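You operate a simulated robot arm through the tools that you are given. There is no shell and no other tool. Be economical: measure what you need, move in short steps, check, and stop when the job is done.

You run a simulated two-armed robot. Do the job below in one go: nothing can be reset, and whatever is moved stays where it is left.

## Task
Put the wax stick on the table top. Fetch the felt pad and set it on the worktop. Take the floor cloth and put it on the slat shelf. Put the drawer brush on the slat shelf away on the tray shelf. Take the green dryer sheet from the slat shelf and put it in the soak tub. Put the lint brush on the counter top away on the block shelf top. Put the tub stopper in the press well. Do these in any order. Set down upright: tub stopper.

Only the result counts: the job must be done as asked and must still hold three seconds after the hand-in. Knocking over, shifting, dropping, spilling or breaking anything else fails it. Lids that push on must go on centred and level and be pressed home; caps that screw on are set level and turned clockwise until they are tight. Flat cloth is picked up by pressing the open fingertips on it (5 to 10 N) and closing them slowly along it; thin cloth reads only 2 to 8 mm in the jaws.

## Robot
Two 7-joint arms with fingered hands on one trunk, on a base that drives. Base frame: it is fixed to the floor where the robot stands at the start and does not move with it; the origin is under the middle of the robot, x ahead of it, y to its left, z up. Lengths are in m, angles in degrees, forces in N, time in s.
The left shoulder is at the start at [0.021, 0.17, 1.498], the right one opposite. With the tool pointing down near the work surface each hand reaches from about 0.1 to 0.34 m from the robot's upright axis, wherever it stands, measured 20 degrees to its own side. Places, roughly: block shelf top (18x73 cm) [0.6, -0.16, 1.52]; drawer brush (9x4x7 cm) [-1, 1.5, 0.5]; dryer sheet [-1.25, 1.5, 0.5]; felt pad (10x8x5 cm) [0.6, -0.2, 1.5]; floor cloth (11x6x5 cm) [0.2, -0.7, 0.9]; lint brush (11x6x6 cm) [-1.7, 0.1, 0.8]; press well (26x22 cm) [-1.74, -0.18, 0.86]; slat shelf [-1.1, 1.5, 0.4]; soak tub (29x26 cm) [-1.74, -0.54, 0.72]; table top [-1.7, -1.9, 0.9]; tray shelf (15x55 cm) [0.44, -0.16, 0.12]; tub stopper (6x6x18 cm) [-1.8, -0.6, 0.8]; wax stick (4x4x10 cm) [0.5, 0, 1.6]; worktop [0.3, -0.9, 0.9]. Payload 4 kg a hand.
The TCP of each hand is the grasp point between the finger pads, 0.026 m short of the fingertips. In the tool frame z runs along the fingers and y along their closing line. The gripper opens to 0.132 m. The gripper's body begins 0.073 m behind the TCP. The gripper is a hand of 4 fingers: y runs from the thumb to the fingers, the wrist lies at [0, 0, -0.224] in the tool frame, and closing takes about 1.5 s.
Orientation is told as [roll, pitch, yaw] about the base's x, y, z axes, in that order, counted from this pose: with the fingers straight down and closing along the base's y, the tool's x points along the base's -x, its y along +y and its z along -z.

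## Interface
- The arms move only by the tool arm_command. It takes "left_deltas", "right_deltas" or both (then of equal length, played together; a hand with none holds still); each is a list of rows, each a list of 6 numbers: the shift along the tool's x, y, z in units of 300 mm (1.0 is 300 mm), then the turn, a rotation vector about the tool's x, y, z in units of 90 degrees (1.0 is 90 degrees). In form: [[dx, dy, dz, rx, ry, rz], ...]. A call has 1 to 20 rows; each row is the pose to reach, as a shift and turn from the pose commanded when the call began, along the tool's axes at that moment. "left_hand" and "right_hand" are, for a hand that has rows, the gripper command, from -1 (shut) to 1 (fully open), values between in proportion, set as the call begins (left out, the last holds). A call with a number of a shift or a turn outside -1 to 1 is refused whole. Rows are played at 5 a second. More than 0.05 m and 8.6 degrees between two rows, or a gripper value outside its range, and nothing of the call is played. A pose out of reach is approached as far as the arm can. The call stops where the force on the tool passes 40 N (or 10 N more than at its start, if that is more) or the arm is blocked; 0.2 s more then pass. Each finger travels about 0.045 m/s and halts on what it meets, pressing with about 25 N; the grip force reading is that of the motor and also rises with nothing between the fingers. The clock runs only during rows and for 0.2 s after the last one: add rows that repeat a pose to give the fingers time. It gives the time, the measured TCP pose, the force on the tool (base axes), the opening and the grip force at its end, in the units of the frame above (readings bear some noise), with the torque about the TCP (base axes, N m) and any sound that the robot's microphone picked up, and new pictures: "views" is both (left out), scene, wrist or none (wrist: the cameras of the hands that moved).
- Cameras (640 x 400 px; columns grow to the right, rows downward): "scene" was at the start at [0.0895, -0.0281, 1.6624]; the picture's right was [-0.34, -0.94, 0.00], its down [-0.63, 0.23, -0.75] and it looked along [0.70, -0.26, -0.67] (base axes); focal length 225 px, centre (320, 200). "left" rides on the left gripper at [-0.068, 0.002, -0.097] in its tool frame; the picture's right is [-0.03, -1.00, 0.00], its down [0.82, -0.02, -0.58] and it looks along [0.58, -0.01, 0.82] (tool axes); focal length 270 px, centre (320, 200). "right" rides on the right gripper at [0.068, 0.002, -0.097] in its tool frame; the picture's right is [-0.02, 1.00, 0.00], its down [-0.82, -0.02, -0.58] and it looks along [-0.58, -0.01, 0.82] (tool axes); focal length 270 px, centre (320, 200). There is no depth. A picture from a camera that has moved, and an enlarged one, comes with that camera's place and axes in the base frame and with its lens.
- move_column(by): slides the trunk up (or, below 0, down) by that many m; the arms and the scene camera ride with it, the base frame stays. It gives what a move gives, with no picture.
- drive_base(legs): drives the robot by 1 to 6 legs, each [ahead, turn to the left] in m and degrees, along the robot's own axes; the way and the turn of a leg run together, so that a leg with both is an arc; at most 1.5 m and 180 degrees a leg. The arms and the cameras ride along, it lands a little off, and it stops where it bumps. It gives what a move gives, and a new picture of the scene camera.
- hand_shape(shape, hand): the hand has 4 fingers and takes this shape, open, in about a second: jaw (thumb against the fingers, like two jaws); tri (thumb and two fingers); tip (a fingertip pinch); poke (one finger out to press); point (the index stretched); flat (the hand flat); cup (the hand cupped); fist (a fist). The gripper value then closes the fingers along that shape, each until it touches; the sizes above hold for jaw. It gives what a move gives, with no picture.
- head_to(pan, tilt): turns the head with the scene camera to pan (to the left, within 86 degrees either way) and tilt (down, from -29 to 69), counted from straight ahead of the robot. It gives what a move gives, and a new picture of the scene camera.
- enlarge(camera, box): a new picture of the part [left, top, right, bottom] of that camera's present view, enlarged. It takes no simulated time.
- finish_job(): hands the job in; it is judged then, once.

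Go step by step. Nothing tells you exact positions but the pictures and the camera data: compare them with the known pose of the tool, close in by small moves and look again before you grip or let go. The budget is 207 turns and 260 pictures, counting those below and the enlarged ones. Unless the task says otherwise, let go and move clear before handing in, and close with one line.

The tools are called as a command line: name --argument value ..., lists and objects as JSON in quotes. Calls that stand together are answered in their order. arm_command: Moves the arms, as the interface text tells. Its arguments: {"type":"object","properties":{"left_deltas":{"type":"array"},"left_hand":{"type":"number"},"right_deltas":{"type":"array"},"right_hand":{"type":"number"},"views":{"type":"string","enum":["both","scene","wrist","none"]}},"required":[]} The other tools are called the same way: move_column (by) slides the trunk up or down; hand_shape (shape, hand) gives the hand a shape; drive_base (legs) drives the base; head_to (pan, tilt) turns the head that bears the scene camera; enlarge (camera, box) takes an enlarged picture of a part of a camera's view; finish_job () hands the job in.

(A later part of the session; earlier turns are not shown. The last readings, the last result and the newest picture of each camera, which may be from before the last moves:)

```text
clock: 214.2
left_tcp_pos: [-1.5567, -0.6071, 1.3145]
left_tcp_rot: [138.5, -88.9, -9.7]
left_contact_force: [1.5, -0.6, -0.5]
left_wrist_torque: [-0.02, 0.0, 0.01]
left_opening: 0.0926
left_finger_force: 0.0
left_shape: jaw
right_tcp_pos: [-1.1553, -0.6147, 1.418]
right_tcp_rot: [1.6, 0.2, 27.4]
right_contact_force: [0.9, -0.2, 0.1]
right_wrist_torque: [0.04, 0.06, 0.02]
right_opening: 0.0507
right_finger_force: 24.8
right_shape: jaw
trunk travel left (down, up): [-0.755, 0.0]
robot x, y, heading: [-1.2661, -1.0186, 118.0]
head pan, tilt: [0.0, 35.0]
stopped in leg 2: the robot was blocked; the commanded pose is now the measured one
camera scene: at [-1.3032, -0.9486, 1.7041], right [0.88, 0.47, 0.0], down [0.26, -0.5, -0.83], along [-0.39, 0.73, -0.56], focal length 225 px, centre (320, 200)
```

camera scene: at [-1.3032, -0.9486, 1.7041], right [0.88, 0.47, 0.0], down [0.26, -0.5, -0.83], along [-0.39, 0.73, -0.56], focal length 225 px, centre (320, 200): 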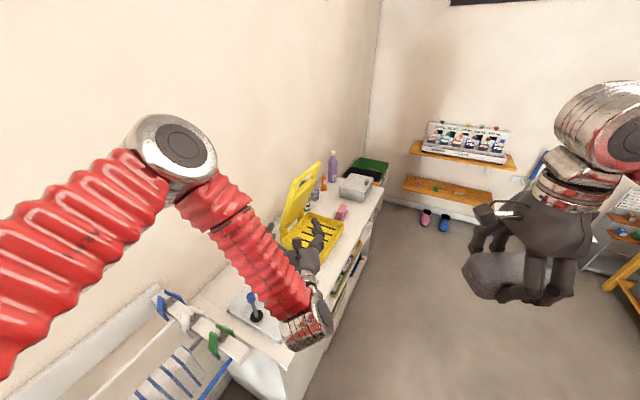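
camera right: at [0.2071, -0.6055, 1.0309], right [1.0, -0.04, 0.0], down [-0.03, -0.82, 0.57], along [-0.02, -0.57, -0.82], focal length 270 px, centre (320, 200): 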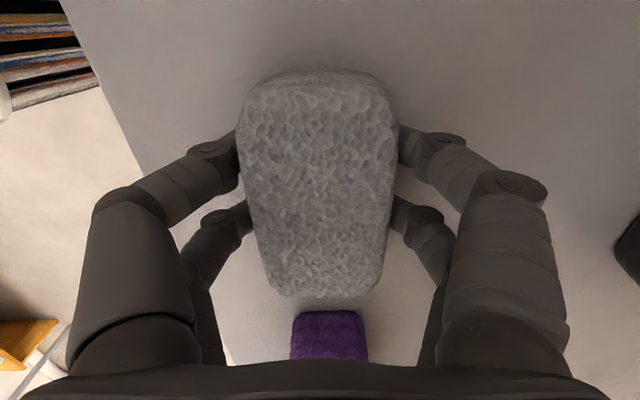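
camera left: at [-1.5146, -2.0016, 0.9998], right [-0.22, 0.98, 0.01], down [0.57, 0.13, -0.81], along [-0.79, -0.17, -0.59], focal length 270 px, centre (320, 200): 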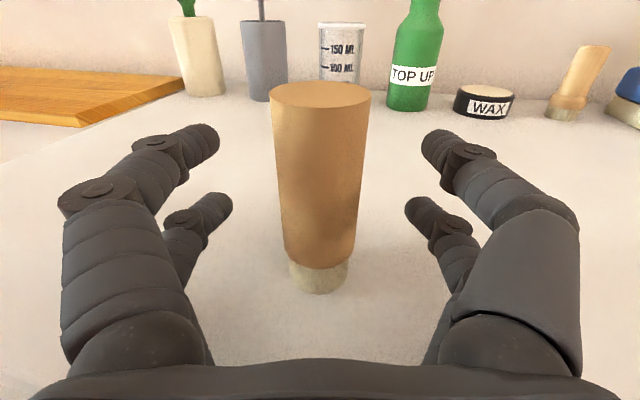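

I had not completed the turn and drove up against the counter. I back off along the same line and check whether anything moved.

drive_base --legs '[[-0.5, 0]]'

head_to --pan 40 --tilt 35

```text
clock: 217.2
left_tcp_pos: [-1.3296, -1.0366, 1.3078]
left_tcp_rot: [92.6, -89.1, 36.1]
left_contact_force: [-0.8, 0.6, -0.7]
left_wrist_torque: [0.0, -0.02, -0.02]
left_opening: 0.0925
left_finger_force: 0.0
left_shape: jaw
right_tcp_pos: [-0.929, -1.0459, 1.4126]
right_tcp_rot: [0.8, 0.3, 27.4]
right_contact_force: [0.1, 0.9, -1.0]
right_wrist_torque: [0.03, 0.02, 0.0]
right_opening: 0.0506
right_finger_force: 24.7
right_shape: jaw
trunk travel left (down, up): [-0.755, 0.0]
robot x, y, heading: [-1.0307, -1.4632, 117.7]
head pan, tilt: [0.0, 35.0]
camera scene: at [-1.078, -1.3756, 1.7027], right [0.89, 0.46, 0.0], down [0.27, -0.51, -0.82], along [-0.38, 0.73, -0.57], focal length 225 px, centre (320, 200)
```

scene: 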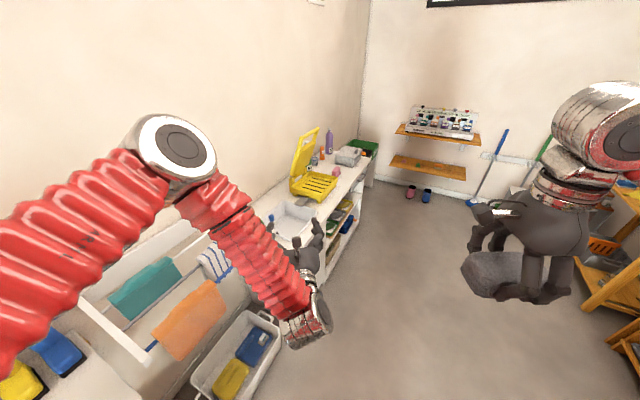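

```text
clock: 218.2
left_tcp_pos: [-1.3299, -1.0357, 1.3078]
left_tcp_rot: [91.2, -89.1, 37.4]
left_contact_force: [0.3, 0.1, 0.5]
left_wrist_torque: [0.04, 0.01, -0.01]
left_opening: 0.0924
left_finger_force: 0.0
left_shape: jaw
right_tcp_pos: [-0.9294, -1.0456, 1.4129]
right_tcp_rot: [0.8, 0.3, 27.3]
right_contact_force: [0.2, 0.4, -0.5]
right_wrist_torque: [-0.02, -0.01, -0.02]
right_opening: 0.0505
right_finger_force: 24.9
right_shape: jaw
trunk travel left (down, up): [-0.755, 0.0]
robot x, y, heading: [-1.0311, -1.4638, 117.8]
head pan, tilt: [40.0, 35.0]
camera scene: at [-1.1189, -1.4193, 1.7027], right [0.38, 0.92, 0.0], down [0.53, -0.22, -0.82], along [-0.76, 0.31, -0.57], focal length 225 px, centre (320, 200)
```

scene: 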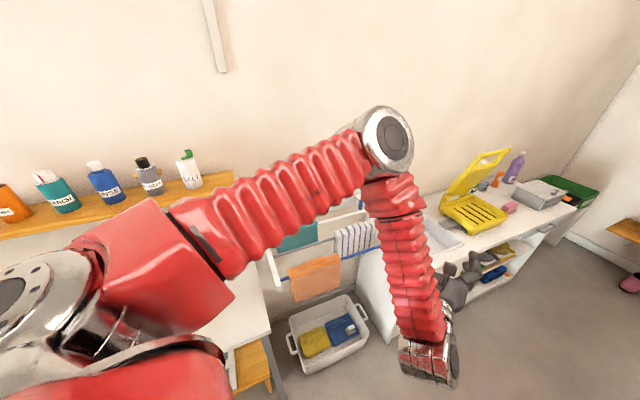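

Nothing seems to have moved (the bin's corners are where they were). I square up, drive along the counter and turn towards the tub, checking the heading each time.

drive_base --legs '[[0, -28]]'

drive_base --legs '[[0, -8]]'

```text
clock: 220.2
left_tcp_pos: [-1.0937, -0.9459, 1.3086]
left_tcp_rot: [90.7, -89.1, 9.7]
left_contact_force: [-0.1, 0.4, 0.3]
left_wrist_torque: [0.0, 0.06, 0.01]
left_opening: 0.0923
left_finger_force: 0.0
left_shape: jaw
right_tcp_pos: [-0.7449, -1.1422, 1.4141]
right_tcp_rot: [0.7, 0.3, -0.9]
right_contact_force: [0.4, 0.0, -0.7]
right_wrist_torque: [0.0, 0.0, 0.02]
right_opening: 0.051
right_finger_force: 25.2
right_shape: jaw
trunk travel left (down, up): [-0.755, 0.0]
robot x, y, heading: [-1.0563, -1.4654, 89.8]
head pan, tilt: [40.0, 35.0]
camera scene: at [-1.1149, -1.3832, 1.7027], right [0.77, 0.64, 0.0], down [0.37, -0.44, -0.82], along [-0.52, 0.63, -0.57], focal length 225 px, centre (320, 200)
```

scene: 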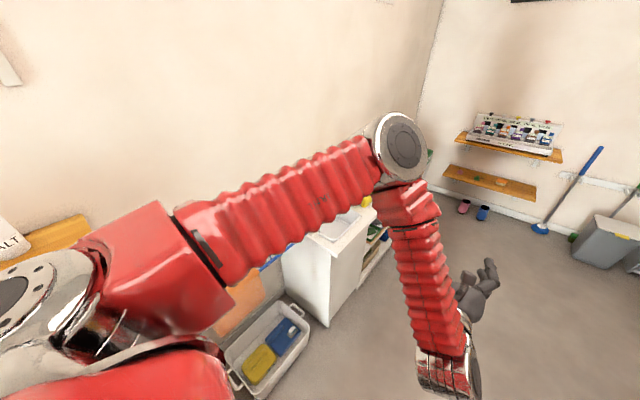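

```text
clock: 221.2
left_tcp_pos: [-1.0207, -0.9469, 1.3096]
left_tcp_rot: [94.8, -89.1, -2.2]
left_contact_force: [-0.6, 0.1, -0.4]
left_wrist_torque: [0.0, -0.01, -0.01]
left_opening: 0.0925
left_finger_force: 0.0
left_shape: jaw
right_tcp_pos: [-0.702, -1.19, 1.4142]
right_tcp_rot: [0.9, 0.3, -8.7]
right_contact_force: [-0.1, -0.1, -0.5]
right_wrist_torque: [-0.04, 0.01, -0.01]
right_opening: 0.0508
right_finger_force: 25.1
right_shape: jaw
trunk travel left (down, up): [-0.755, 0.0]
robot x, y, heading: [-1.0635, -1.4627, 81.6]
head pan, tilt: [40.0, 35.0]
camera scene: at [-1.1105, -1.377, 1.7027], right [0.85, 0.53, 0.0], down [0.3, -0.49, -0.82], along [-0.43, 0.7, -0.57], focal length 225 px, centre (320, 200)
```

scene: 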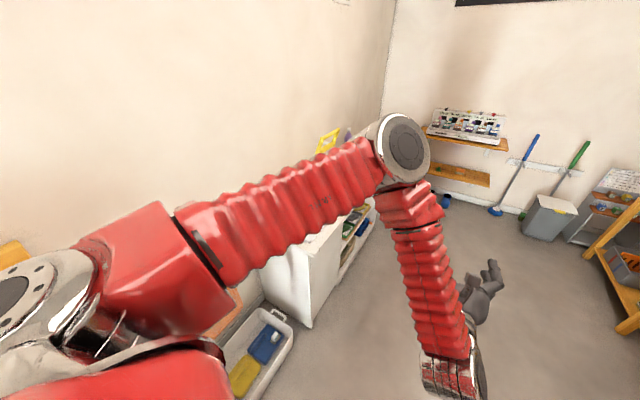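

drive_base --legs '[[0.95, 0], [0, 45]]'

head_to --pan 20 --tilt 35

```text
clock: 228.4
left_tcp_pos: [-1.2304, -0.1135, 1.3093]
left_tcp_rot: [87.8, -89.2, 46.4]
left_contact_force: [0.2, 0.6, 0.0]
left_wrist_torque: [-0.01, 0.01, 0.0]
left_opening: 0.0923
left_finger_force: 0.1
left_shape: jaw
right_tcp_pos: [-0.8296, -0.0844, 1.415]
right_tcp_rot: [0.7, 0.3, 32.9]
right_contact_force: [0.3, 0.0, -0.2]
right_wrist_torque: [0.03, 0.01, 0.0]
right_opening: 0.0503
right_finger_force: 25.4
right_shape: jaw
trunk travel left (down, up): [-0.755, 0.0]
robot x, y, heading: [-0.8886, -0.5092, 124.2]
head pan, tilt: [40.0, 35.0]
stopped in leg 2: the robot was blocked; the commanded pose is now the measured one
camera scene: at [-0.9806, -0.476, 1.7026], right [0.27, 0.96, 0.0], down [0.55, -0.16, -0.82], along [-0.79, 0.22, -0.57], focal length 225 px, centre (320, 200)
```

scene: 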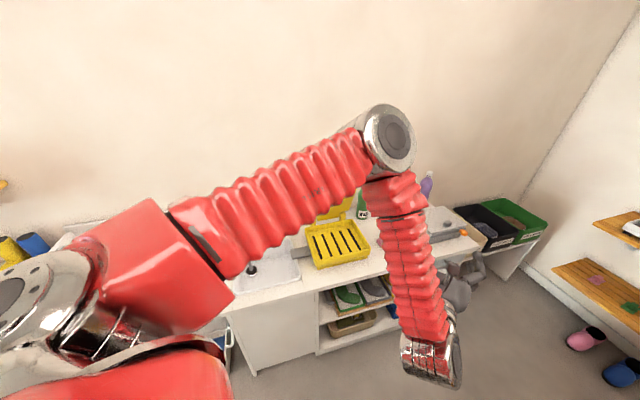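

```text
clock: 229.2
left_tcp_pos: [-1.2276, -0.1127, 1.3102]
left_tcp_rot: [90.0, -89.2, 44.2]
left_contact_force: [0.4, 1.0, 0.2]
left_wrist_torque: [-0.01, -0.01, 0.0]
left_opening: 0.0925
left_finger_force: 0.1
left_shape: jaw
right_tcp_pos: [-0.8289, -0.0837, 1.4148]
right_tcp_rot: [0.8, 0.4, 32.8]
right_contact_force: [-1.3, 0.6, 0.2]
right_wrist_torque: [0.02, 0.0, -0.01]
right_opening: 0.0505
right_finger_force: 25.0
right_shape: jaw
trunk travel left (down, up): [-0.755, 0.0]
robot x, y, heading: [-0.8901, -0.5099, 124.0]
head pan, tilt: [20.0, 35.0]
camera scene: at [-0.965, -0.4474, 1.7027], right [0.58, 0.81, 0.0], down [0.46, -0.34, -0.82], along [-0.66, 0.48, -0.57], focal length 225 px, centre (320, 200)
```

scene: 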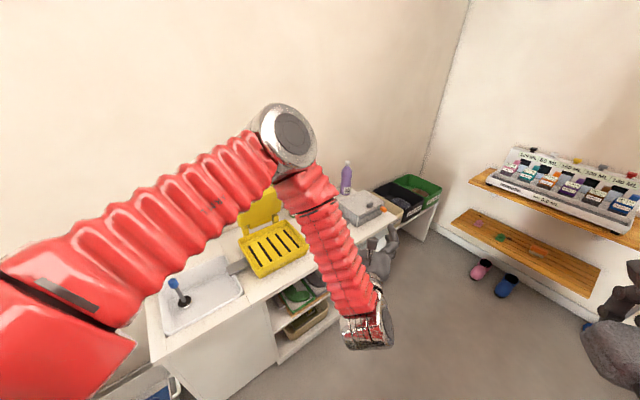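

I see the white soak tub with the stopper (blue handle on a black foot), the yellow press next to it, and the slat shelf on the far wall. I bring the left hand back to pointing down and turn to face the tub.

arm_command --left_deltas '[[0.014, 0.028, -0.042, 0, 0.083, 0], [0.028, 0.055, -0.083, 0, 0.166, 0], [0.042, 0.083, -0.125, 0, 0.25, 0], [0.057, 0.11, -0.167, 0, 0.333, 0], [0.07, 0.138, -0.208, 0, 0.416, 0], [0.085, 0.165, -0.25, 0, 0.5, 0], [0.1, 0.193, -0.29, 0, 0.583, 0], [0.113, 0.22, -0.333, 0, 0.666, 0], [0.127, 0.248, -0.375, 0, 0.75, 0], [0.14, 0.275, -0.416, 0, 0.833, 0], [0.155, 0.303, -0.458, 0, 0.916, 0], [0.17, 0.33, -0.5, 0, 1.0, 0]]' --left_hand 1 --views "none"

drive_base --legs '[[0, 30], [0, 25]]'

head_to --pan 0 --tilt 40

```text
clock: 231.8
left_tcp_pos: [-1.1972, -0.2912, 1.2608]
left_tcp_rot: [0.7, 0.2, 134.1]
left_contact_force: [0.3, 0.5, 0.4]
left_wrist_torque: [0.0, -0.02, -0.01]
left_opening: 0.1319
left_finger_force: 0.1
left_shape: jaw
right_tcp_pos: [-0.8301, -0.0842, 1.4147]
right_tcp_rot: [0.8, 0.3, 32.8]
right_contact_force: [-0.6, 0.0, 0.2]
right_wrist_torque: [-0.01, 0.03, 0.01]
right_opening: 0.0507
right_finger_force: 24.9
right_shape: jaw
trunk travel left (down, up): [-0.755, 0.0]
robot x, y, heading: [-0.8873, -0.5125, 124.1]
head pan, tilt: [20.0, 35.0]
```

```text
clock: 234.8
left_tcp_pos: [-1.2639, -0.5717, 1.2619]
left_tcp_rot: [0.7, 0.0, 179.3]
left_contact_force: [-0.4, -0.8, 0.1]
left_wrist_torque: [0.04, 0.03, 0.03]
left_opening: 0.1321
left_finger_force: 0.1
left_shape: jaw
right_tcp_pos: [-1.1518, -0.1651, 1.4151]
right_tcp_rot: [0.9, 0.1, 77.8]
right_contact_force: [-0.4, 0.1, -1.0]
right_wrist_torque: [0.01, 0.03, -0.03]
right_opening: 0.0504
right_finger_force: 25.4
right_shape: jaw
trunk travel left (down, up): [-0.755, 0.0]
robot x, y, heading: [-0.8814, -0.4691, 170.9]
head pan, tilt: [20.0, 35.0]
stopped in leg 2: the robot was blocked; the commanded pose is now the measured one
camera scene: at [-0.9805, -0.4833, 1.7026], right [-0.19, 0.98, 0.0], down [0.56, 0.11, -0.82], along [-0.8, -0.15, -0.57], focal length 225 px, centre (320, 200)
```

scene: 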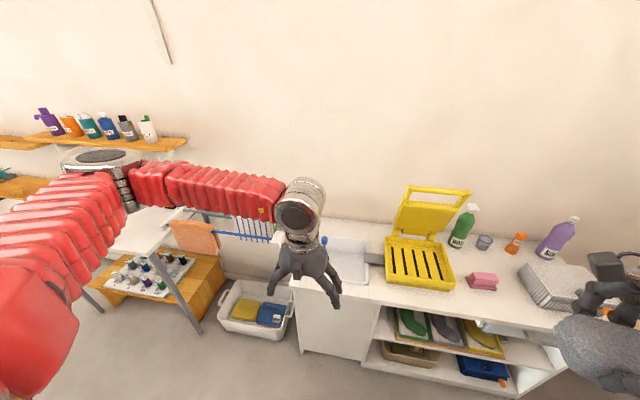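

```text
clock: 235.7
left_tcp_pos: [-1.2626, -0.5688, 1.263]
left_tcp_rot: [0.8, 0.0, 179.3]
left_contact_force: [-0.6, 0.1, -0.4]
left_wrist_torque: [0.03, 0.0, 0.02]
left_opening: 0.1319
left_finger_force: 0.1
left_shape: jaw
right_tcp_pos: [-1.1512, -0.1624, 1.4159]
right_tcp_rot: [0.8, 0.2, 77.8]
right_contact_force: [0.1, -0.1, -0.2]
right_wrist_torque: [-0.03, 0.03, 0.02]
right_opening: 0.0508
right_finger_force: 25.2
right_shape: jaw
trunk travel left (down, up): [-0.755, 0.0]
robot x, y, heading: [-0.887, -0.4693, 170.8]
head pan, tilt: [0.0, 40.0]
camera scene: at [-0.9777, -0.4501, 1.6951], right [0.16, 0.99, 0.0], down [0.63, -0.1, -0.77], along [-0.76, 0.12, -0.64], focal length 225 px, centre (320, 200)
```

scene: 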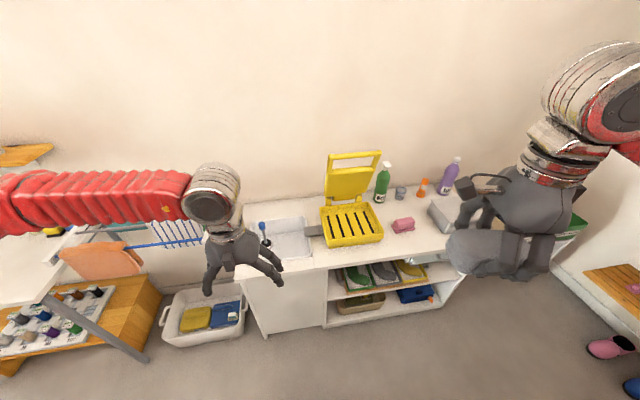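

The pink lint brush is at (-1.69,0.09), the press well at (-1.75,-0.17) and the stopper near (-1.78,-0.61). I drive closer to the counter.

drive_base --legs '[[0.31, 0]]'

arm_command --left_deltas '[[0, 0, 0, 0, 0, 0]]' --views "wrist"

```text
clock: 237.8
left_tcp_pos: [-1.5686, -0.5234, 1.2618]
left_tcp_rot: [0.8, 0.0, 179.5]
left_contact_force: [0.1, 0.6, 0.4]
left_wrist_torque: [0.02, 0.0, 0.0]
left_opening: 0.1321
left_finger_force: 0.0
left_shape: jaw
right_tcp_pos: [-1.457, -0.1154, 1.4157]
right_tcp_rot: [0.8, 0.2, 78.0]
right_contact_force: [0.4, -0.2, -0.4]
right_wrist_torque: [-0.02, 0.0, 0.01]
right_opening: 0.0507
right_finger_force: 24.8
right_shape: jaw
trunk travel left (down, up): [-0.755, 0.0]
robot x, y, heading: [-1.1879, -0.4203, 171.2]
head pan, tilt: [0.0, 40.0]
camera scene: at [-1.2818, -0.4033, 1.6951], right [0.16, 0.99, 0.0], down [0.64, -0.1, -0.77], along [-0.76, 0.12, -0.64], focal length 225 px, centre (320, 200)
```

scene: 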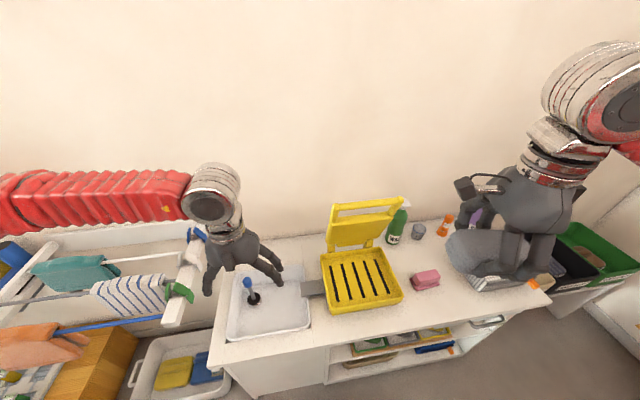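

```text
clock: 238.2
left_tcp_pos: [-1.5657, -0.5222, 1.263]
left_tcp_rot: [0.8, 0.0, 179.4]
left_contact_force: [0.2, 0.1, -0.2]
left_wrist_torque: [0.02, 0.01, -0.02]
left_opening: 0.1321
left_finger_force: 0.1
left_shape: jaw
right_tcp_pos: [-1.456, -0.1163, 1.4175]
right_tcp_rot: [0.9, 0.2, 78.1]
right_contact_force: [-0.6, 0.2, -0.5]
right_wrist_torque: [-0.01, 0.02, 0.01]
right_opening: 0.0502
right_finger_force: 25.1
right_shape: jaw
trunk travel left (down, up): [-0.755, 0.0]
robot x, y, heading: [-1.1852, -0.4163, 171.1]
head pan, tilt: [0.0, 40.0]
camera left: at [-1.6336, -0.523, 1.3596], right [-0.02, 1.0, -0.01], down [0.82, 0.02, 0.58], along [0.58, 0.0, -0.82], focal length 270 px, centre (320, 200)
```

left: 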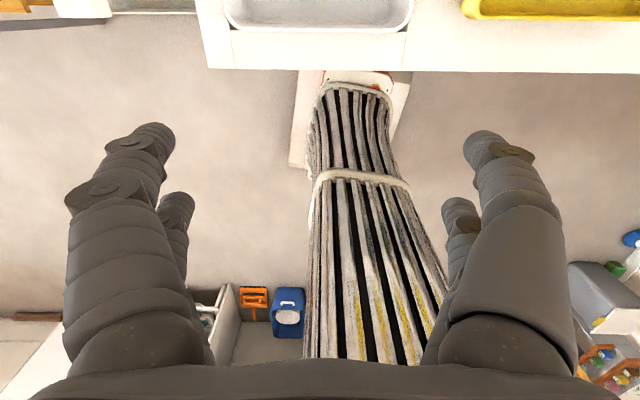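

The stopper stands upright in the tub at about (-1.79,-0.607). With the hand straight down the left elbow swings out over the drying rack, so I tilt the hand to 45° forward and see how the elbow goes.

arm_command --left_deltas '[[0, 0, 0, 0, -0.09, 0], [0, 0, 0, 0, -0.18, 0], [0, 0, 0, 0, -0.27, 0], [0, 0, 0, 0, -0.36, 0], [0, 0, 0, 0, -0.45, 0], [0, 0, 0, 0, -0.54, 0], [0, 0, 0, 0, -0.6, 0]]' --views "none"

head_to --pan 20 --tilt 40

```text
clock: 239.8
left_tcp_pos: [-1.5879, -0.4994, 1.2435]
left_tcp_rot: [1.4, -54.1, 178.4]
left_contact_force: [0.1, 0.0, -1.1]
left_wrist_torque: [-0.03, 0.0, 0.04]
left_opening: 0.1319
left_finger_force: 0.1
left_shape: jaw
left hand out of reach, approached as far as the arm can: row 4, 5, 6, 7
right_tcp_pos: [-1.4581, -0.1128, 1.4149]
right_tcp_rot: [0.8, 0.3, 78.1]
right_contact_force: [-0.4, 0.4, -0.5]
right_wrist_torque: [-0.03, -0.02, 0.0]
right_opening: 0.0507
right_finger_force: 24.7
right_shape: jaw
trunk travel left (down, up): [-0.755, 0.0]
robot x, y, heading: [-1.188, -0.4204, 171.4]
head pan, tilt: [0.0, 40.0]
```

```text
clock: 240.6
left_tcp_pos: [-1.5867, -0.5022, 1.2422]
left_tcp_rot: [1.3, -54.1, 178.4]
left_contact_force: [-0.1, 0.1, 0.4]
left_wrist_torque: [0.0, -0.01, 0.01]
left_opening: 0.132
left_finger_force: 0.1
left_shape: jaw
right_tcp_pos: [-1.4582, -0.1169, 1.4166]
right_tcp_rot: [0.8, 0.2, 78.1]
right_contact_force: [-1.0, 0.1, -0.1]
right_wrist_torque: [-0.01, -0.02, 0.01]
right_opening: 0.0505
right_finger_force: 24.8
right_shape: jaw
trunk travel left (down, up): [-0.755, 0.0]
robot x, y, heading: [-1.1859, -0.4192, 171.2]
head pan, tilt: [20.0, 40.0]
camera scene: at [-1.2808, -0.433, 1.6951], right [-0.19, 0.98, 0.0], down [0.63, 0.12, -0.77], along [-0.75, -0.15, -0.64], focal length 225 px, centre (320, 200)
```

scene: 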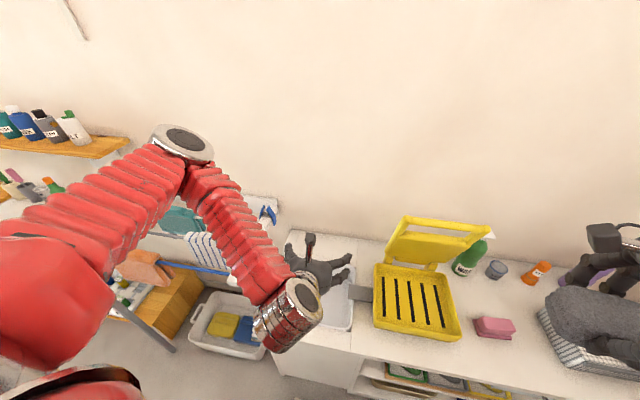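

The elbow is now up. I move in two stages to the stopper's handle.

arm_command --left_deltas '[[0.05, 0.05, 0.14, 0, 0, 0], [0.1, 0.1, 0.28, 0, 0, 0], [0.15, 0.15, 0.42, 0, 0, 0], [0.2, 0.2, 0.56, 0, 0, 0], [0.25, 0.25, 0.7, 0, 0, 0], [0.3, 0.3, 0.84, 0, 0, 0], [0.36, 0.34, 0.97, 0, 0, 0]]' --views "both"

```text
clock: 242.2
left_tcp_pos: [-1.7972, -0.5352, 1.0204]
left_tcp_rot: [5.3, -50.6, 178.7]
left_contact_force: [-0.2, -1.0, 0.0]
left_wrist_torque: [-0.03, 0.04, 0.04]
left_opening: 0.132
left_finger_force: 0.1
left_shape: jaw
left hand out of reach, approached as far as the arm can: row 2, 3, 4, 5, 6, 7
right_tcp_pos: [-1.4586, -0.1147, 1.4153]
right_tcp_rot: [0.8, 0.2, 78.1]
right_contact_force: [0.1, 0.3, -0.1]
right_wrist_torque: [0.01, -0.01, 0.0]
right_opening: 0.0504
right_finger_force: 24.5
right_shape: jaw
trunk travel left (down, up): [-0.755, 0.0]
robot x, y, heading: [-1.1886, -0.4205, 171.2]
head pan, tilt: [20.0, 40.0]
camera scene: at [-1.2822, -0.4327, 1.695], right [-0.19, 0.98, 0.0], down [0.63, 0.12, -0.77], along [-0.75, -0.15, -0.64], focal length 225 px, centre (320, 200)
camera left: at [-1.7652, -0.5291, 1.1345], right [-0.06, 1.0, -0.04], down [0.96, 0.05, -0.27], along [-0.26, -0.05, -0.96], focal length 270 px, centre (320, 200)
```

scene: 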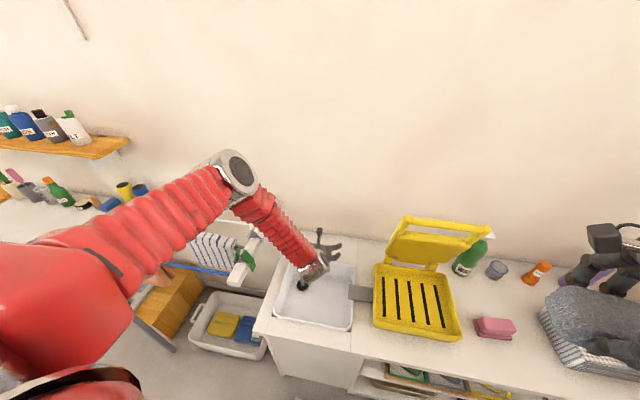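
left: 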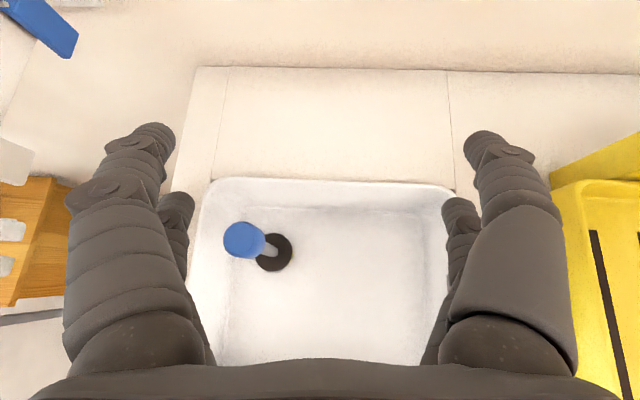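

Stopper seen at (-1.79,-0.605). The arm is near its limit sideways, so I turn the base 7° to the left.

drive_base --legs '[[0, 7]]'

arm_command --left_deltas '[[0, 0, 0, 0, 0, 0]]' --left_hand 0.2 --views "wrist"

```text
clock: 243.2
left_tcp_pos: [-1.7789, -0.6079, 1.0223]
left_tcp_rot: [5.5, -50.6, -174.3]
left_contact_force: [0.3, 0.0, -0.2]
left_wrist_torque: [0.05, 0.01, 0.0]
left_opening: 0.132
left_finger_force: 0.1
left_shape: jaw
right_tcp_pos: [-1.4919, -0.1508, 1.4162]
right_tcp_rot: [0.8, 0.2, 85.0]
right_contact_force: [0.1, 0.0, -1.0]
right_wrist_torque: [0.0, 0.04, -0.02]
right_opening: 0.0506
right_finger_force: 25.2
right_shape: jaw
trunk travel left (down, up): [-0.755, 0.0]
robot x, y, heading: [-1.1863, -0.4125, 178.1]
head pan, tilt: [20.0, 40.0]
camera scene: at [-1.278, -0.4383, 1.6951], right [-0.31, 0.95, 0.0], down [0.61, 0.2, -0.77], along [-0.73, -0.24, -0.64], focal length 225 px, centre (320, 200)
```

scene: 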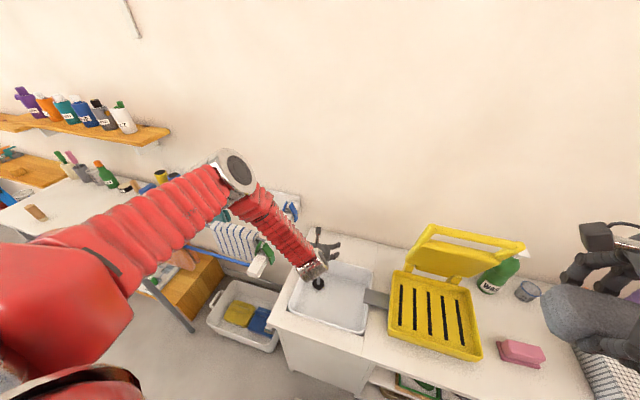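

```text
clock: 243.6
left_tcp_pos: [-1.7768, -0.609, 1.0231]
left_tcp_rot: [5.5, -50.5, -174.3]
left_contact_force: [0.0, -0.3, -0.1]
left_wrist_torque: [-0.03, 0.03, 0.02]
left_opening: 0.0975
left_finger_force: 0.0
left_shape: jaw
right_tcp_pos: [-1.4914, -0.1495, 1.4179]
right_tcp_rot: [0.8, 0.2, 85.1]
right_contact_force: [1.1, 0.4, -0.4]
right_wrist_torque: [-0.07, -0.02, -0.03]
right_opening: 0.0503
right_finger_force: 24.8
right_shape: jaw
trunk travel left (down, up): [-0.755, 0.0]
robot x, y, heading: [-1.1849, -0.4146, 177.8]
head pan, tilt: [20.0, 40.0]
camera left: at [-1.7473, -0.5968, 1.1366], right [-0.19, 0.98, -0.04], down [0.95, 0.17, -0.27], along [-0.25, -0.09, -0.96], focal length 270 px, centre (320, 200)
```

left: 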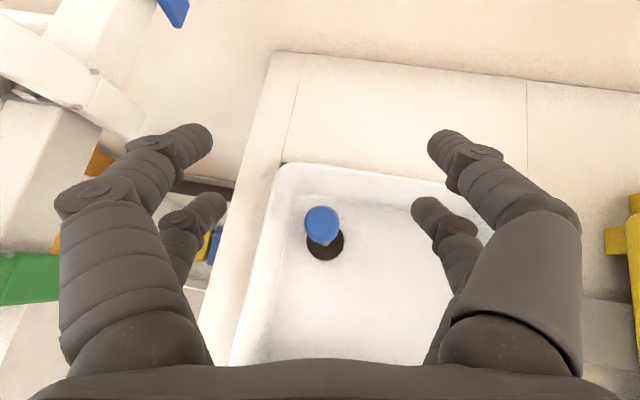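

arm_command --left_deltas '[[0.07, 0, 0.07, 0, 0, 0], [0.14, -0.005, 0.14, 0, 0, 0], [0.21, -0.01, 0.21, 0, 0, 0], [0.28, -0.016, 0.28, 0, 0, 0], [0.353, -0.016, 0.348, 0, 0, 0]]' --views "wrist"

```text
clock: 244.8
left_tcp_pos: [-1.8002, -0.6068, 0.8717]
left_tcp_rot: [6.0, -50.1, -174.3]
left_contact_force: [0.1, -0.3, 0.8]
left_wrist_torque: [0.0, -0.02, -0.02]
left_opening: 0.0798
left_finger_force: 0.0
left_shape: jaw
left hand out of reach, approached as far as the arm can: row 2, 3, 4, 5
right_tcp_pos: [-1.4914, -0.1499, 1.4161]
right_tcp_rot: [0.8, 0.1, 85.0]
right_contact_force: [-0.3, 0.7, 0.1]
right_wrist_torque: [0.0, 0.03, 0.01]
right_opening: 0.0507
right_finger_force: 24.7
right_shape: jaw
trunk travel left (down, up): [-0.755, 0.0]
robot x, y, heading: [-1.1892, -0.4147, 178.1]
head pan, tilt: [20.0, 40.0]
camera left: at [-1.7709, -0.595, 0.9851], right [-0.2, 0.98, -0.05], down [0.95, 0.18, -0.26], along [-0.25, -0.1, -0.96], focal length 270 px, centre (320, 200)
```

left: 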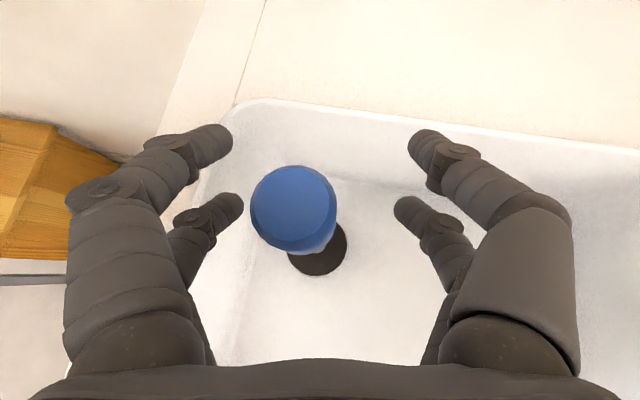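

arm_command --left_deltas '[[0.01, 0.025, -0.015, 0, 0, 0], [0.01, 0.025, -0.015, 0, 0, 0], [0.01, 0.025, -0.015, 0, 0, 0], [0.01, 0.025, -0.015, 0, 0, 0], [0.01, 0.025, -0.015, 0, 0, 0], [0.01, 0.025, -0.015, 0, 0, 0], [0.01, 0.025, -0.015, 0, 0, 0]]' --left_hand -1 --views "wrist"

```text
clock: 246.4
left_tcp_pos: [-1.7997, -0.6066, 0.8704]
left_tcp_rot: [6.0, -50.0, -174.4]
left_contact_force: [0.1, 0.4, 0.0]
left_wrist_torque: [-0.02, 0.02, -0.02]
left_opening: 0.0
left_finger_force: 24.8
left_shape: jaw
left hand out of reach, approached as far as the arm can: row 1, 2, 3, 4, 5, 6, 7
right_tcp_pos: [-1.4917, -0.1506, 1.4167]
right_tcp_rot: [0.8, 0.2, 85.1]
right_contact_force: [0.9, 0.1, -0.7]
right_wrist_torque: [0.0, 0.02, -0.01]
right_opening: 0.0506
right_finger_force: 25.4
right_shape: jaw
trunk travel left (down, up): [-0.755, 0.0]
robot x, y, heading: [-1.1852, -0.4133, 178.1]
head pan, tilt: [20.0, 40.0]
camera left: at [-1.7713, -0.5955, 0.985], right [-0.2, 0.98, -0.05], down [0.95, 0.18, -0.26], along [-0.25, -0.1, -0.96], focal length 270 px, centre (320, 200)
```

left: 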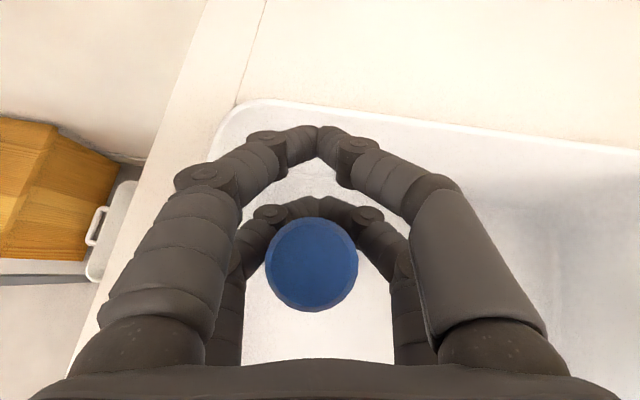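

The fingers met beyond the knob again and drew it slightly towards the palm. I reopen and look.

arm_command --left_deltas '[[0, 0, 0, 0, 0, 0], [0, 0, 0, 0, 0, 0], [0, 0, 0, 0, 0, 0], [0, 0, 0, 0, 0, 0], [0, 0, 0, 0, 0, 0], [0, 0, 0, 0, 0, 0]]' --left_hand 0.2 --views "wrist"

```text
clock: 247.8
left_tcp_pos: [-1.8007, -0.6067, 0.8702]
left_tcp_rot: [6.0, -50.2, -174.4]
left_contact_force: [-0.8, 0.1, 0.5]
left_wrist_torque: [-0.02, 0.01, 0.0]
left_opening: 0.0787
left_finger_force: 0.0
left_shape: jaw
right_tcp_pos: [-1.4913, -0.1499, 1.4162]
right_tcp_rot: [0.8, 0.2, 85.1]
right_contact_force: [-0.3, 0.1, -0.3]
right_wrist_torque: [0.01, 0.02, 0.0]
right_opening: 0.0507
right_finger_force: 25.0
right_shape: jaw
trunk travel left (down, up): [-0.755, 0.0]
robot x, y, heading: [-1.1876, -0.412, 178.2]
head pan, tilt: [20.0, 40.0]
camera left: at [-1.7713, -0.5954, 0.9849], right [-0.2, 0.98, -0.05], down [0.95, 0.18, -0.26], along [-0.24, -0.1, -0.96], focal length 270 px, centre (320, 200)
```

left: 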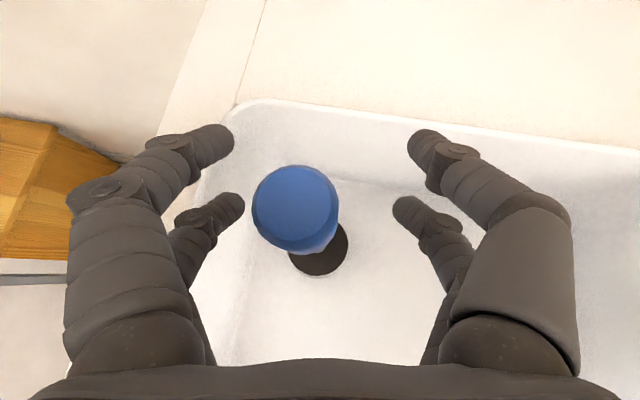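

It stands back upright unharmed. I retreat 16 mm so that the knob sits between the pads and close again.

arm_command --left_deltas '[[0.01, 0.02, -0.03, 0, 0, 0], [0.02, 0.035, -0.053, 0, 0, 0], [0.02, 0.035, -0.053, 0, 0, 0]]' --views "none"

arm_command --left_deltas '[[0, 0, 0, 0, 0, 0], [0, 0, 0, 0, 0, 0], [0, 0, 0, 0, 0, 0], [0, 0, 0, 0, 0, 0], [0, 0, 0, 0, 0, 0], [0, 0, 0, 0, 0, 0]]' --left_hand -1 --views "wrist"

```text
clock: 248.6
left_tcp_pos: [-1.7955, -0.603, 0.8747]
left_tcp_rot: [6.3, -50.0, -174.2]
left_contact_force: [0.7, -0.1, -0.9]
left_wrist_torque: [-0.04, 0.0, 0.01]
left_opening: 0.0789
left_finger_force: 0.0
left_shape: jaw
left hand out of reach, approached as far as the arm can: row 1, 2, 3
right_tcp_pos: [-1.4924, -0.1516, 1.4164]
right_tcp_rot: [0.8, 0.2, 84.9]
right_contact_force: [-0.3, 0.5, -0.4]
right_wrist_torque: [0.0, 0.0, 0.01]
right_opening: 0.0503
right_finger_force: 24.8
right_shape: jaw
trunk travel left (down, up): [-0.755, 0.0]
robot x, y, heading: [-1.1925, -0.4101, 178.0]
head pan, tilt: [20.0, 40.0]
```

```text
clock: 250.0
left_tcp_pos: [-1.7962, -0.6032, 0.8738]
left_tcp_rot: [6.2, -49.9, -174.2]
left_contact_force: [0.0, -0.4, -1.1]
left_wrist_torque: [-0.02, 0.0, -0.04]
left_opening: 0.0027
left_finger_force: 25.0
left_shape: jaw
right_tcp_pos: [-1.4921, -0.1508, 1.416]
right_tcp_rot: [0.8, 0.2, 85.1]
right_contact_force: [-0.7, -0.6, -1.2]
right_wrist_torque: [0.02, -0.01, -0.01]
right_opening: 0.0504
right_finger_force: 25.2
right_shape: jaw
trunk travel left (down, up): [-0.755, 0.0]
robot x, y, heading: [-1.1841, -0.411, 178.2]
head pan, tilt: [20.0, 40.0]
camera left: at [-1.7663, -0.5914, 0.9884], right [-0.2, 0.98, -0.05], down [0.95, 0.18, -0.26], along [-0.24, -0.1, -0.97], focal length 270 px, centre (320, 200)
```

left: 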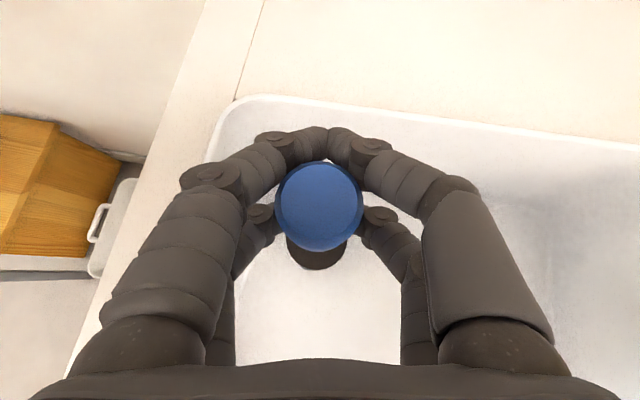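

The arm is overstretched here. I open, raise the hand, lower the trunk 0.3 m to relax the arm, and try again.

arm_command --left_deltas '[[0, 0, 0, 0, 0, 0], [0, 0, 0, 0, 0, 0], [0, 0, 0, 0, 0, 0], [0, 0, 0, 0, 0, 0], [0, 0, 0, 0, 0, 0], [0, 0, 0, 0, 0, 0], [-0.12, 0, -0.1, 0, 0, 0], [-0.24, 0, -0.2, 0, 0, 0], [-0.36, 0, -0.3, 0, 0, 0], [-0.48, 0, -0.4, 0, 0, 0], [-0.6, 0, -0.5, 0, 0, 0], [-0.72, 0, -0.6, 0, 0, 0], [-0.78, 0, -0.63, 0, 0, 0]]' --left_hand 0.4 --views "none"

move_column --by -0.25

arm_command --left_deltas '[[0, 0, 0, 0, 0, 0]]' --views "both"

```text
clock: 252.8
left_tcp_pos: [-1.8013, -0.5857, 1.1734]
left_tcp_rot: [5.6, -50.4, -174.4]
left_contact_force: [0.4, -0.2, 0.1]
left_wrist_torque: [0.03, -0.04, 0.02]
left_opening: 0.0922
left_finger_force: 0.1
left_shape: jaw
right_tcp_pos: [-1.492, -0.1509, 1.4166]
right_tcp_rot: [0.8, 0.1, 85.0]
right_contact_force: [0.4, 0.1, 0.0]
right_wrist_torque: [-0.01, 0.0, -0.02]
right_opening: 0.0503
right_finger_force: 25.0
right_shape: jaw
trunk travel left (down, up): [-0.755, 0.0]
robot x, y, heading: [-1.1872, -0.4148, 178.2]
head pan, tilt: [20.0, 40.0]
```

```text
clock: 255.4
left_tcp_pos: [-1.8021, -0.5855, 0.9243]
left_tcp_rot: [5.5, -50.5, -174.4]
left_contact_force: [0.0, -0.2, -0.1]
left_wrist_torque: [0.0, -0.03, -0.01]
left_opening: 0.0921
left_finger_force: 0.1
left_shape: jaw
right_tcp_pos: [-1.4922, -0.1507, 1.1669]
right_tcp_rot: [0.9, 0.3, 85.0]
right_contact_force: [-0.9, -0.4, -0.3]
right_wrist_torque: [-0.01, -0.01, -0.01]
right_opening: 0.0504
right_finger_force: 25.7
right_shape: jaw
trunk travel left (down, up): [-0.505, 0.25]
robot x, y, heading: [-1.1867, -0.4109, 178.1]
head pan, tilt: [20.0, 40.0]
```

```text
clock: 255.8
left_tcp_pos: [-1.7996, -0.5852, 0.924]
left_tcp_rot: [5.6, -50.6, -174.3]
left_contact_force: [-0.3, 0.0, 0.6]
left_wrist_torque: [0.04, -0.02, -0.02]
left_opening: 0.0922
left_finger_force: 0.0
left_shape: jaw
right_tcp_pos: [-1.4914, -0.1501, 1.1674]
right_tcp_rot: [0.8, 0.2, 85.0]
right_contact_force: [-0.2, -0.1, -0.5]
right_wrist_torque: [0.01, 0.04, -0.01]
right_opening: 0.0505
right_finger_force: 24.9
right_shape: jaw
trunk travel left (down, up): [-0.505, 0.25]
robot x, y, heading: [-1.1858, -0.4118, 178.1]
head pan, tilt: [20.0, 40.0]
camera scene: at [-1.2884, -0.4372, 1.4448], right [-0.31, 0.95, 0.0], down [0.61, 0.2, -0.77], along [-0.73, -0.24, -0.64], focal length 225 px, centre (320, 200)
camera left: at [-1.77, -0.5748, 1.0386], right [-0.19, 0.98, -0.04], down [0.95, 0.17, -0.27], along [-0.25, -0.09, -0.96], focal length 270 px, centre (320, 200)
```

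scene: 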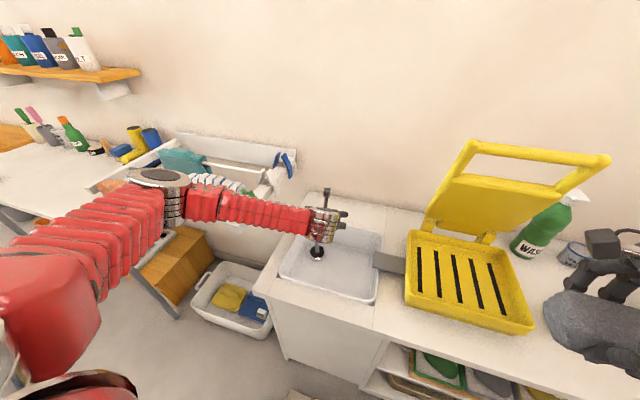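
left: 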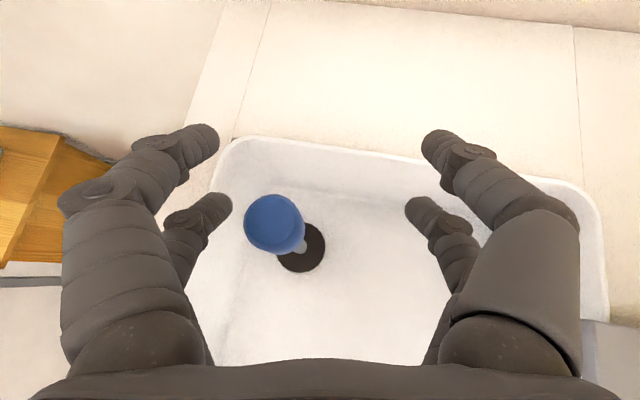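

arm_command --left_deltas '[[0, 0.05, -0.03, 0, 0, 0], [0.05, 0.092, 0.0, 0, 0, 0], [0.1, 0.092, 0.04, 0, 0, 0], [0.148, 0.092, 0.078, 0, 0, 0], [0.148, 0.092, 0.078, 0, 0, 0]]' --views "wrist"

```text
clock: 257.0
left_tcp_pos: [-1.786, -0.6132, 0.8754]
left_tcp_rot: [5.5, -50.5, -174.2]
left_contact_force: [0.0, 0.7, -0.7]
left_wrist_torque: [0.0, 0.01, 0.01]
left_opening: 0.0921
left_finger_force: 0.1
left_shape: jaw
right_tcp_pos: [-1.4922, -0.1503, 1.1667]
right_tcp_rot: [0.8, 0.2, 85.0]
right_contact_force: [0.7, -0.8, -1.3]
right_wrist_torque: [0.03, 0.0, -0.01]
right_opening: 0.0505
right_finger_force: 25.1
right_shape: jaw
trunk travel left (down, up): [-0.505, 0.25]
robot x, y, heading: [-1.1866, -0.4115, 177.9]
head pan, tilt: [20.0, 40.0]
camera left: at [-1.7562, -0.6025, 0.9905], right [-0.19, 0.98, -0.04], down [0.95, 0.17, -0.27], along [-0.25, -0.09, -0.96], focal length 270 px, centre (320, 200)
```

left: 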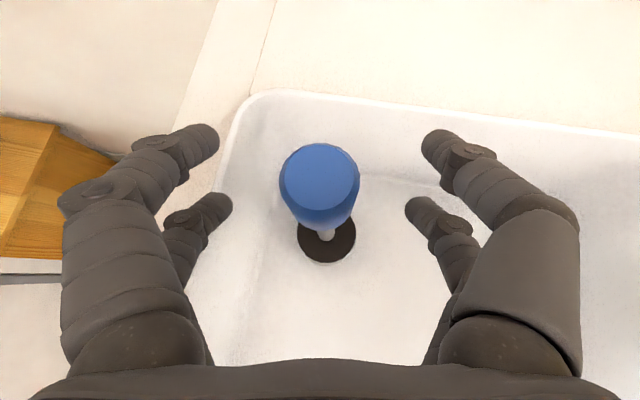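

Now precisely positioned, with the knob between the pads. Closing.

arm_command --left_deltas '[[0, 0, 0, 0, 0, 0], [0, 0, 0, 0, 0, 0], [0, 0, 0, 0, 0, 0], [0, 0, 0, 0, 0, 0], [0, 0, 0, 0, 0, 0], [0, 0, 0, 0, 0, 0], [0, 0, 0, 0, 0, 0]]' --left_hand -1 --views "wrist"

```text
clock: 258.6
left_tcp_pos: [-1.7868, -0.6127, 0.8755]
left_tcp_rot: [5.5, -50.4, -174.3]
left_contact_force: [1.3, 0.6, -1.8]
left_wrist_torque: [0.28, -0.03, -0.04]
left_opening: 0.0095
left_finger_force: 25.3
left_shape: jaw
right_tcp_pos: [-1.491, -0.1505, 1.1662]
right_tcp_rot: [0.9, 0.2, 85.0]
right_contact_force: [0.2, -0.1, -0.1]
right_wrist_torque: [0.02, -0.03, -0.02]
right_opening: 0.0507
right_finger_force: 24.8
right_shape: jaw
trunk travel left (down, up): [-0.505, 0.25]
robot x, y, heading: [-1.1886, -0.4117, 178.3]
head pan, tilt: [20.0, 40.0]
camera left: at [-1.7563, -0.6019, 0.9903], right [-0.19, 0.98, -0.04], down [0.95, 0.17, -0.26], along [-0.25, -0.09, -0.96], focal length 270 px, centre (320, 200)
```

left: 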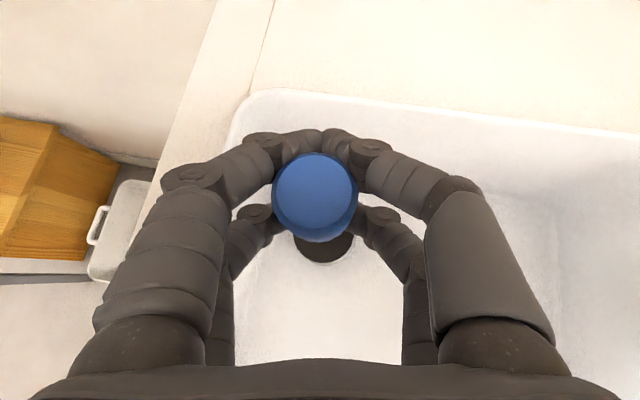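

arm_command --left_deltas '[[-0.025, 0, -0.02, 0, 0, 0], [-0.05, 0, -0.04, 0, 0, 0], [-0.08, 0, -0.065, 0, 0, 0], [-0.08, 0, -0.065, 0, 0, 0]]' --views "wrist"

```text
clock: 259.6
left_tcp_pos: [-1.7863, -0.6124, 0.9082]
left_tcp_rot: [5.6, -50.5, -174.4]
left_contact_force: [0.7, -0.7, -1.5]
left_wrist_torque: [0.0, -0.02, 0.02]
left_opening: 0.0093
left_finger_force: 25.4
left_shape: jaw
right_tcp_pos: [-1.4928, -0.1507, 1.166]
right_tcp_rot: [0.8, 0.1, 85.0]
right_contact_force: [-1.1, -0.2, -1.1]
right_wrist_torque: [-0.01, 0.02, 0.01]
right_opening: 0.0505
right_finger_force: 24.9
right_shape: jaw
trunk travel left (down, up): [-0.505, 0.25]
robot x, y, heading: [-1.1852, -0.4087, 178.2]
head pan, tilt: [20.0, 40.0]
camera left: at [-1.7561, -0.6011, 1.0222], right [-0.19, 0.98, -0.04], down [0.95, 0.17, -0.26], along [-0.25, -0.09, -0.96], focal length 270 px, centre (320, 200)
```

left: 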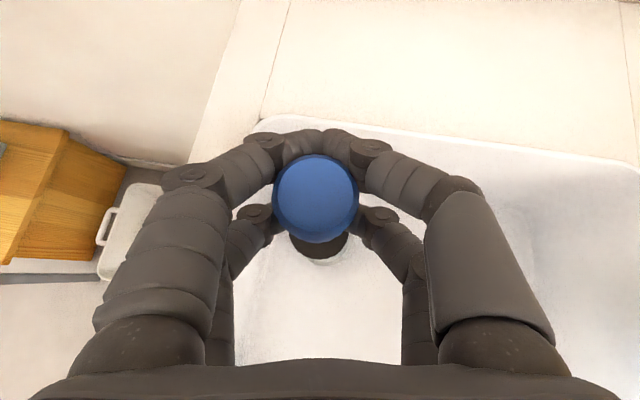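

Lifted. I raise the trunk, back off and move over to face the press.

move_column --by 0.25

drive_base --legs '[[-0.3, 0], [0, -45]]'

```text
clock: 262.2
left_tcp_pos: [-1.7846, -0.6123, 1.1575]
left_tcp_rot: [5.6, -50.4, -174.3]
left_contact_force: [1.0, -0.5, -1.1]
left_wrist_torque: [0.01, -0.02, -0.04]
left_opening: 0.0092
left_finger_force: 24.9
left_shape: jaw
right_tcp_pos: [-1.4919, -0.1515, 1.4163]
right_tcp_rot: [0.8, 0.2, 85.0]
right_contact_force: [0.8, 0.0, -0.2]
right_wrist_torque: [0.02, 0.01, -0.01]
right_opening: 0.0507
right_finger_force: 24.7
right_shape: jaw
trunk travel left (down, up): [-0.755, 0.0]
robot x, y, heading: [-1.1861, -0.4097, 178.0]
head pan, tilt: [20.0, 40.0]
```

```text
clock: 266.4
left_tcp_pos: [-1.4628, -0.1765, 1.1571]
left_tcp_rot: [5.7, -50.3, 144.1]
left_contact_force: [-0.4, 0.9, -0.8]
left_wrist_torque: [-0.02, -0.02, 0.03]
left_opening: 0.0085
left_finger_force: 25.1
left_shape: jaw
right_tcp_pos: [-0.9382, -0.0232, 1.4164]
right_tcp_rot: [0.8, 0.4, 43.7]
right_contact_force: [0.4, -0.2, -0.6]
right_wrist_torque: [-0.02, 0.01, 0.03]
right_opening: 0.0503
right_finger_force: 24.8
right_shape: jaw
trunk travel left (down, up): [-0.755, 0.0]
robot x, y, heading: [-0.9049, -0.4507, 135.9]
head pan, tilt: [20.0, 40.0]
stopped in leg 2: the robot was blocked; the commanded pose is now the measured one
camera scene: at [-0.9909, -0.406, 1.6951], right [0.41, 0.91, 0.0], down [0.59, -0.26, -0.77], along [-0.7, 0.31, -0.64], focal length 225 px, centre (320, 200)
```

scene: 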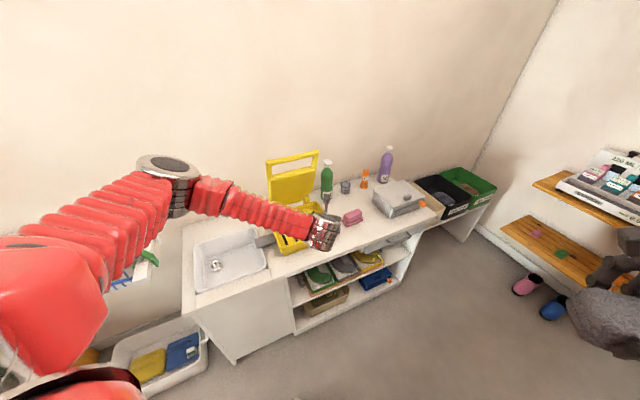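

drive_base --legs '[[0, -8.5], [0.33, 0], [0, 17], [0, 16]]'

```text
clock: 271.3
left_tcp_pos: [-1.7314, -0.1716, 1.1599]
left_tcp_rot: [5.5, -50.5, 168.9]
left_contact_force: [-0.3, -1.1, -1.1]
left_wrist_torque: [0.04, -0.06, 0.02]
left_opening: 0.0084
left_finger_force: 24.8
left_shape: jaw
right_tcp_pos: [-1.3164, 0.1856, 1.4175]
right_tcp_rot: [0.9, 0.2, 68.3]
right_contact_force: [0.2, -0.5, -0.4]
right_wrist_torque: [0.01, -0.04, -0.01]
right_opening: 0.0503
right_finger_force: 24.9
right_shape: jaw
trunk travel left (down, up): [-0.755, 0.0]
robot x, y, heading: [-1.0985, -0.1557, 160.3]
head pan, tilt: [20.0, 40.0]
camera scene: at [-1.1945, -0.1512, 1.6951], right [-0.01, 1.0, 0.0], down [0.64, 0.0, -0.77], along [-0.77, 0.0, -0.64], focal length 225 px, centre (320, 200)
```

scene: 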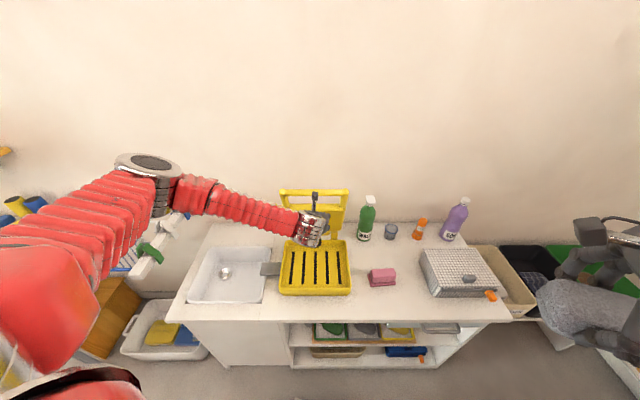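

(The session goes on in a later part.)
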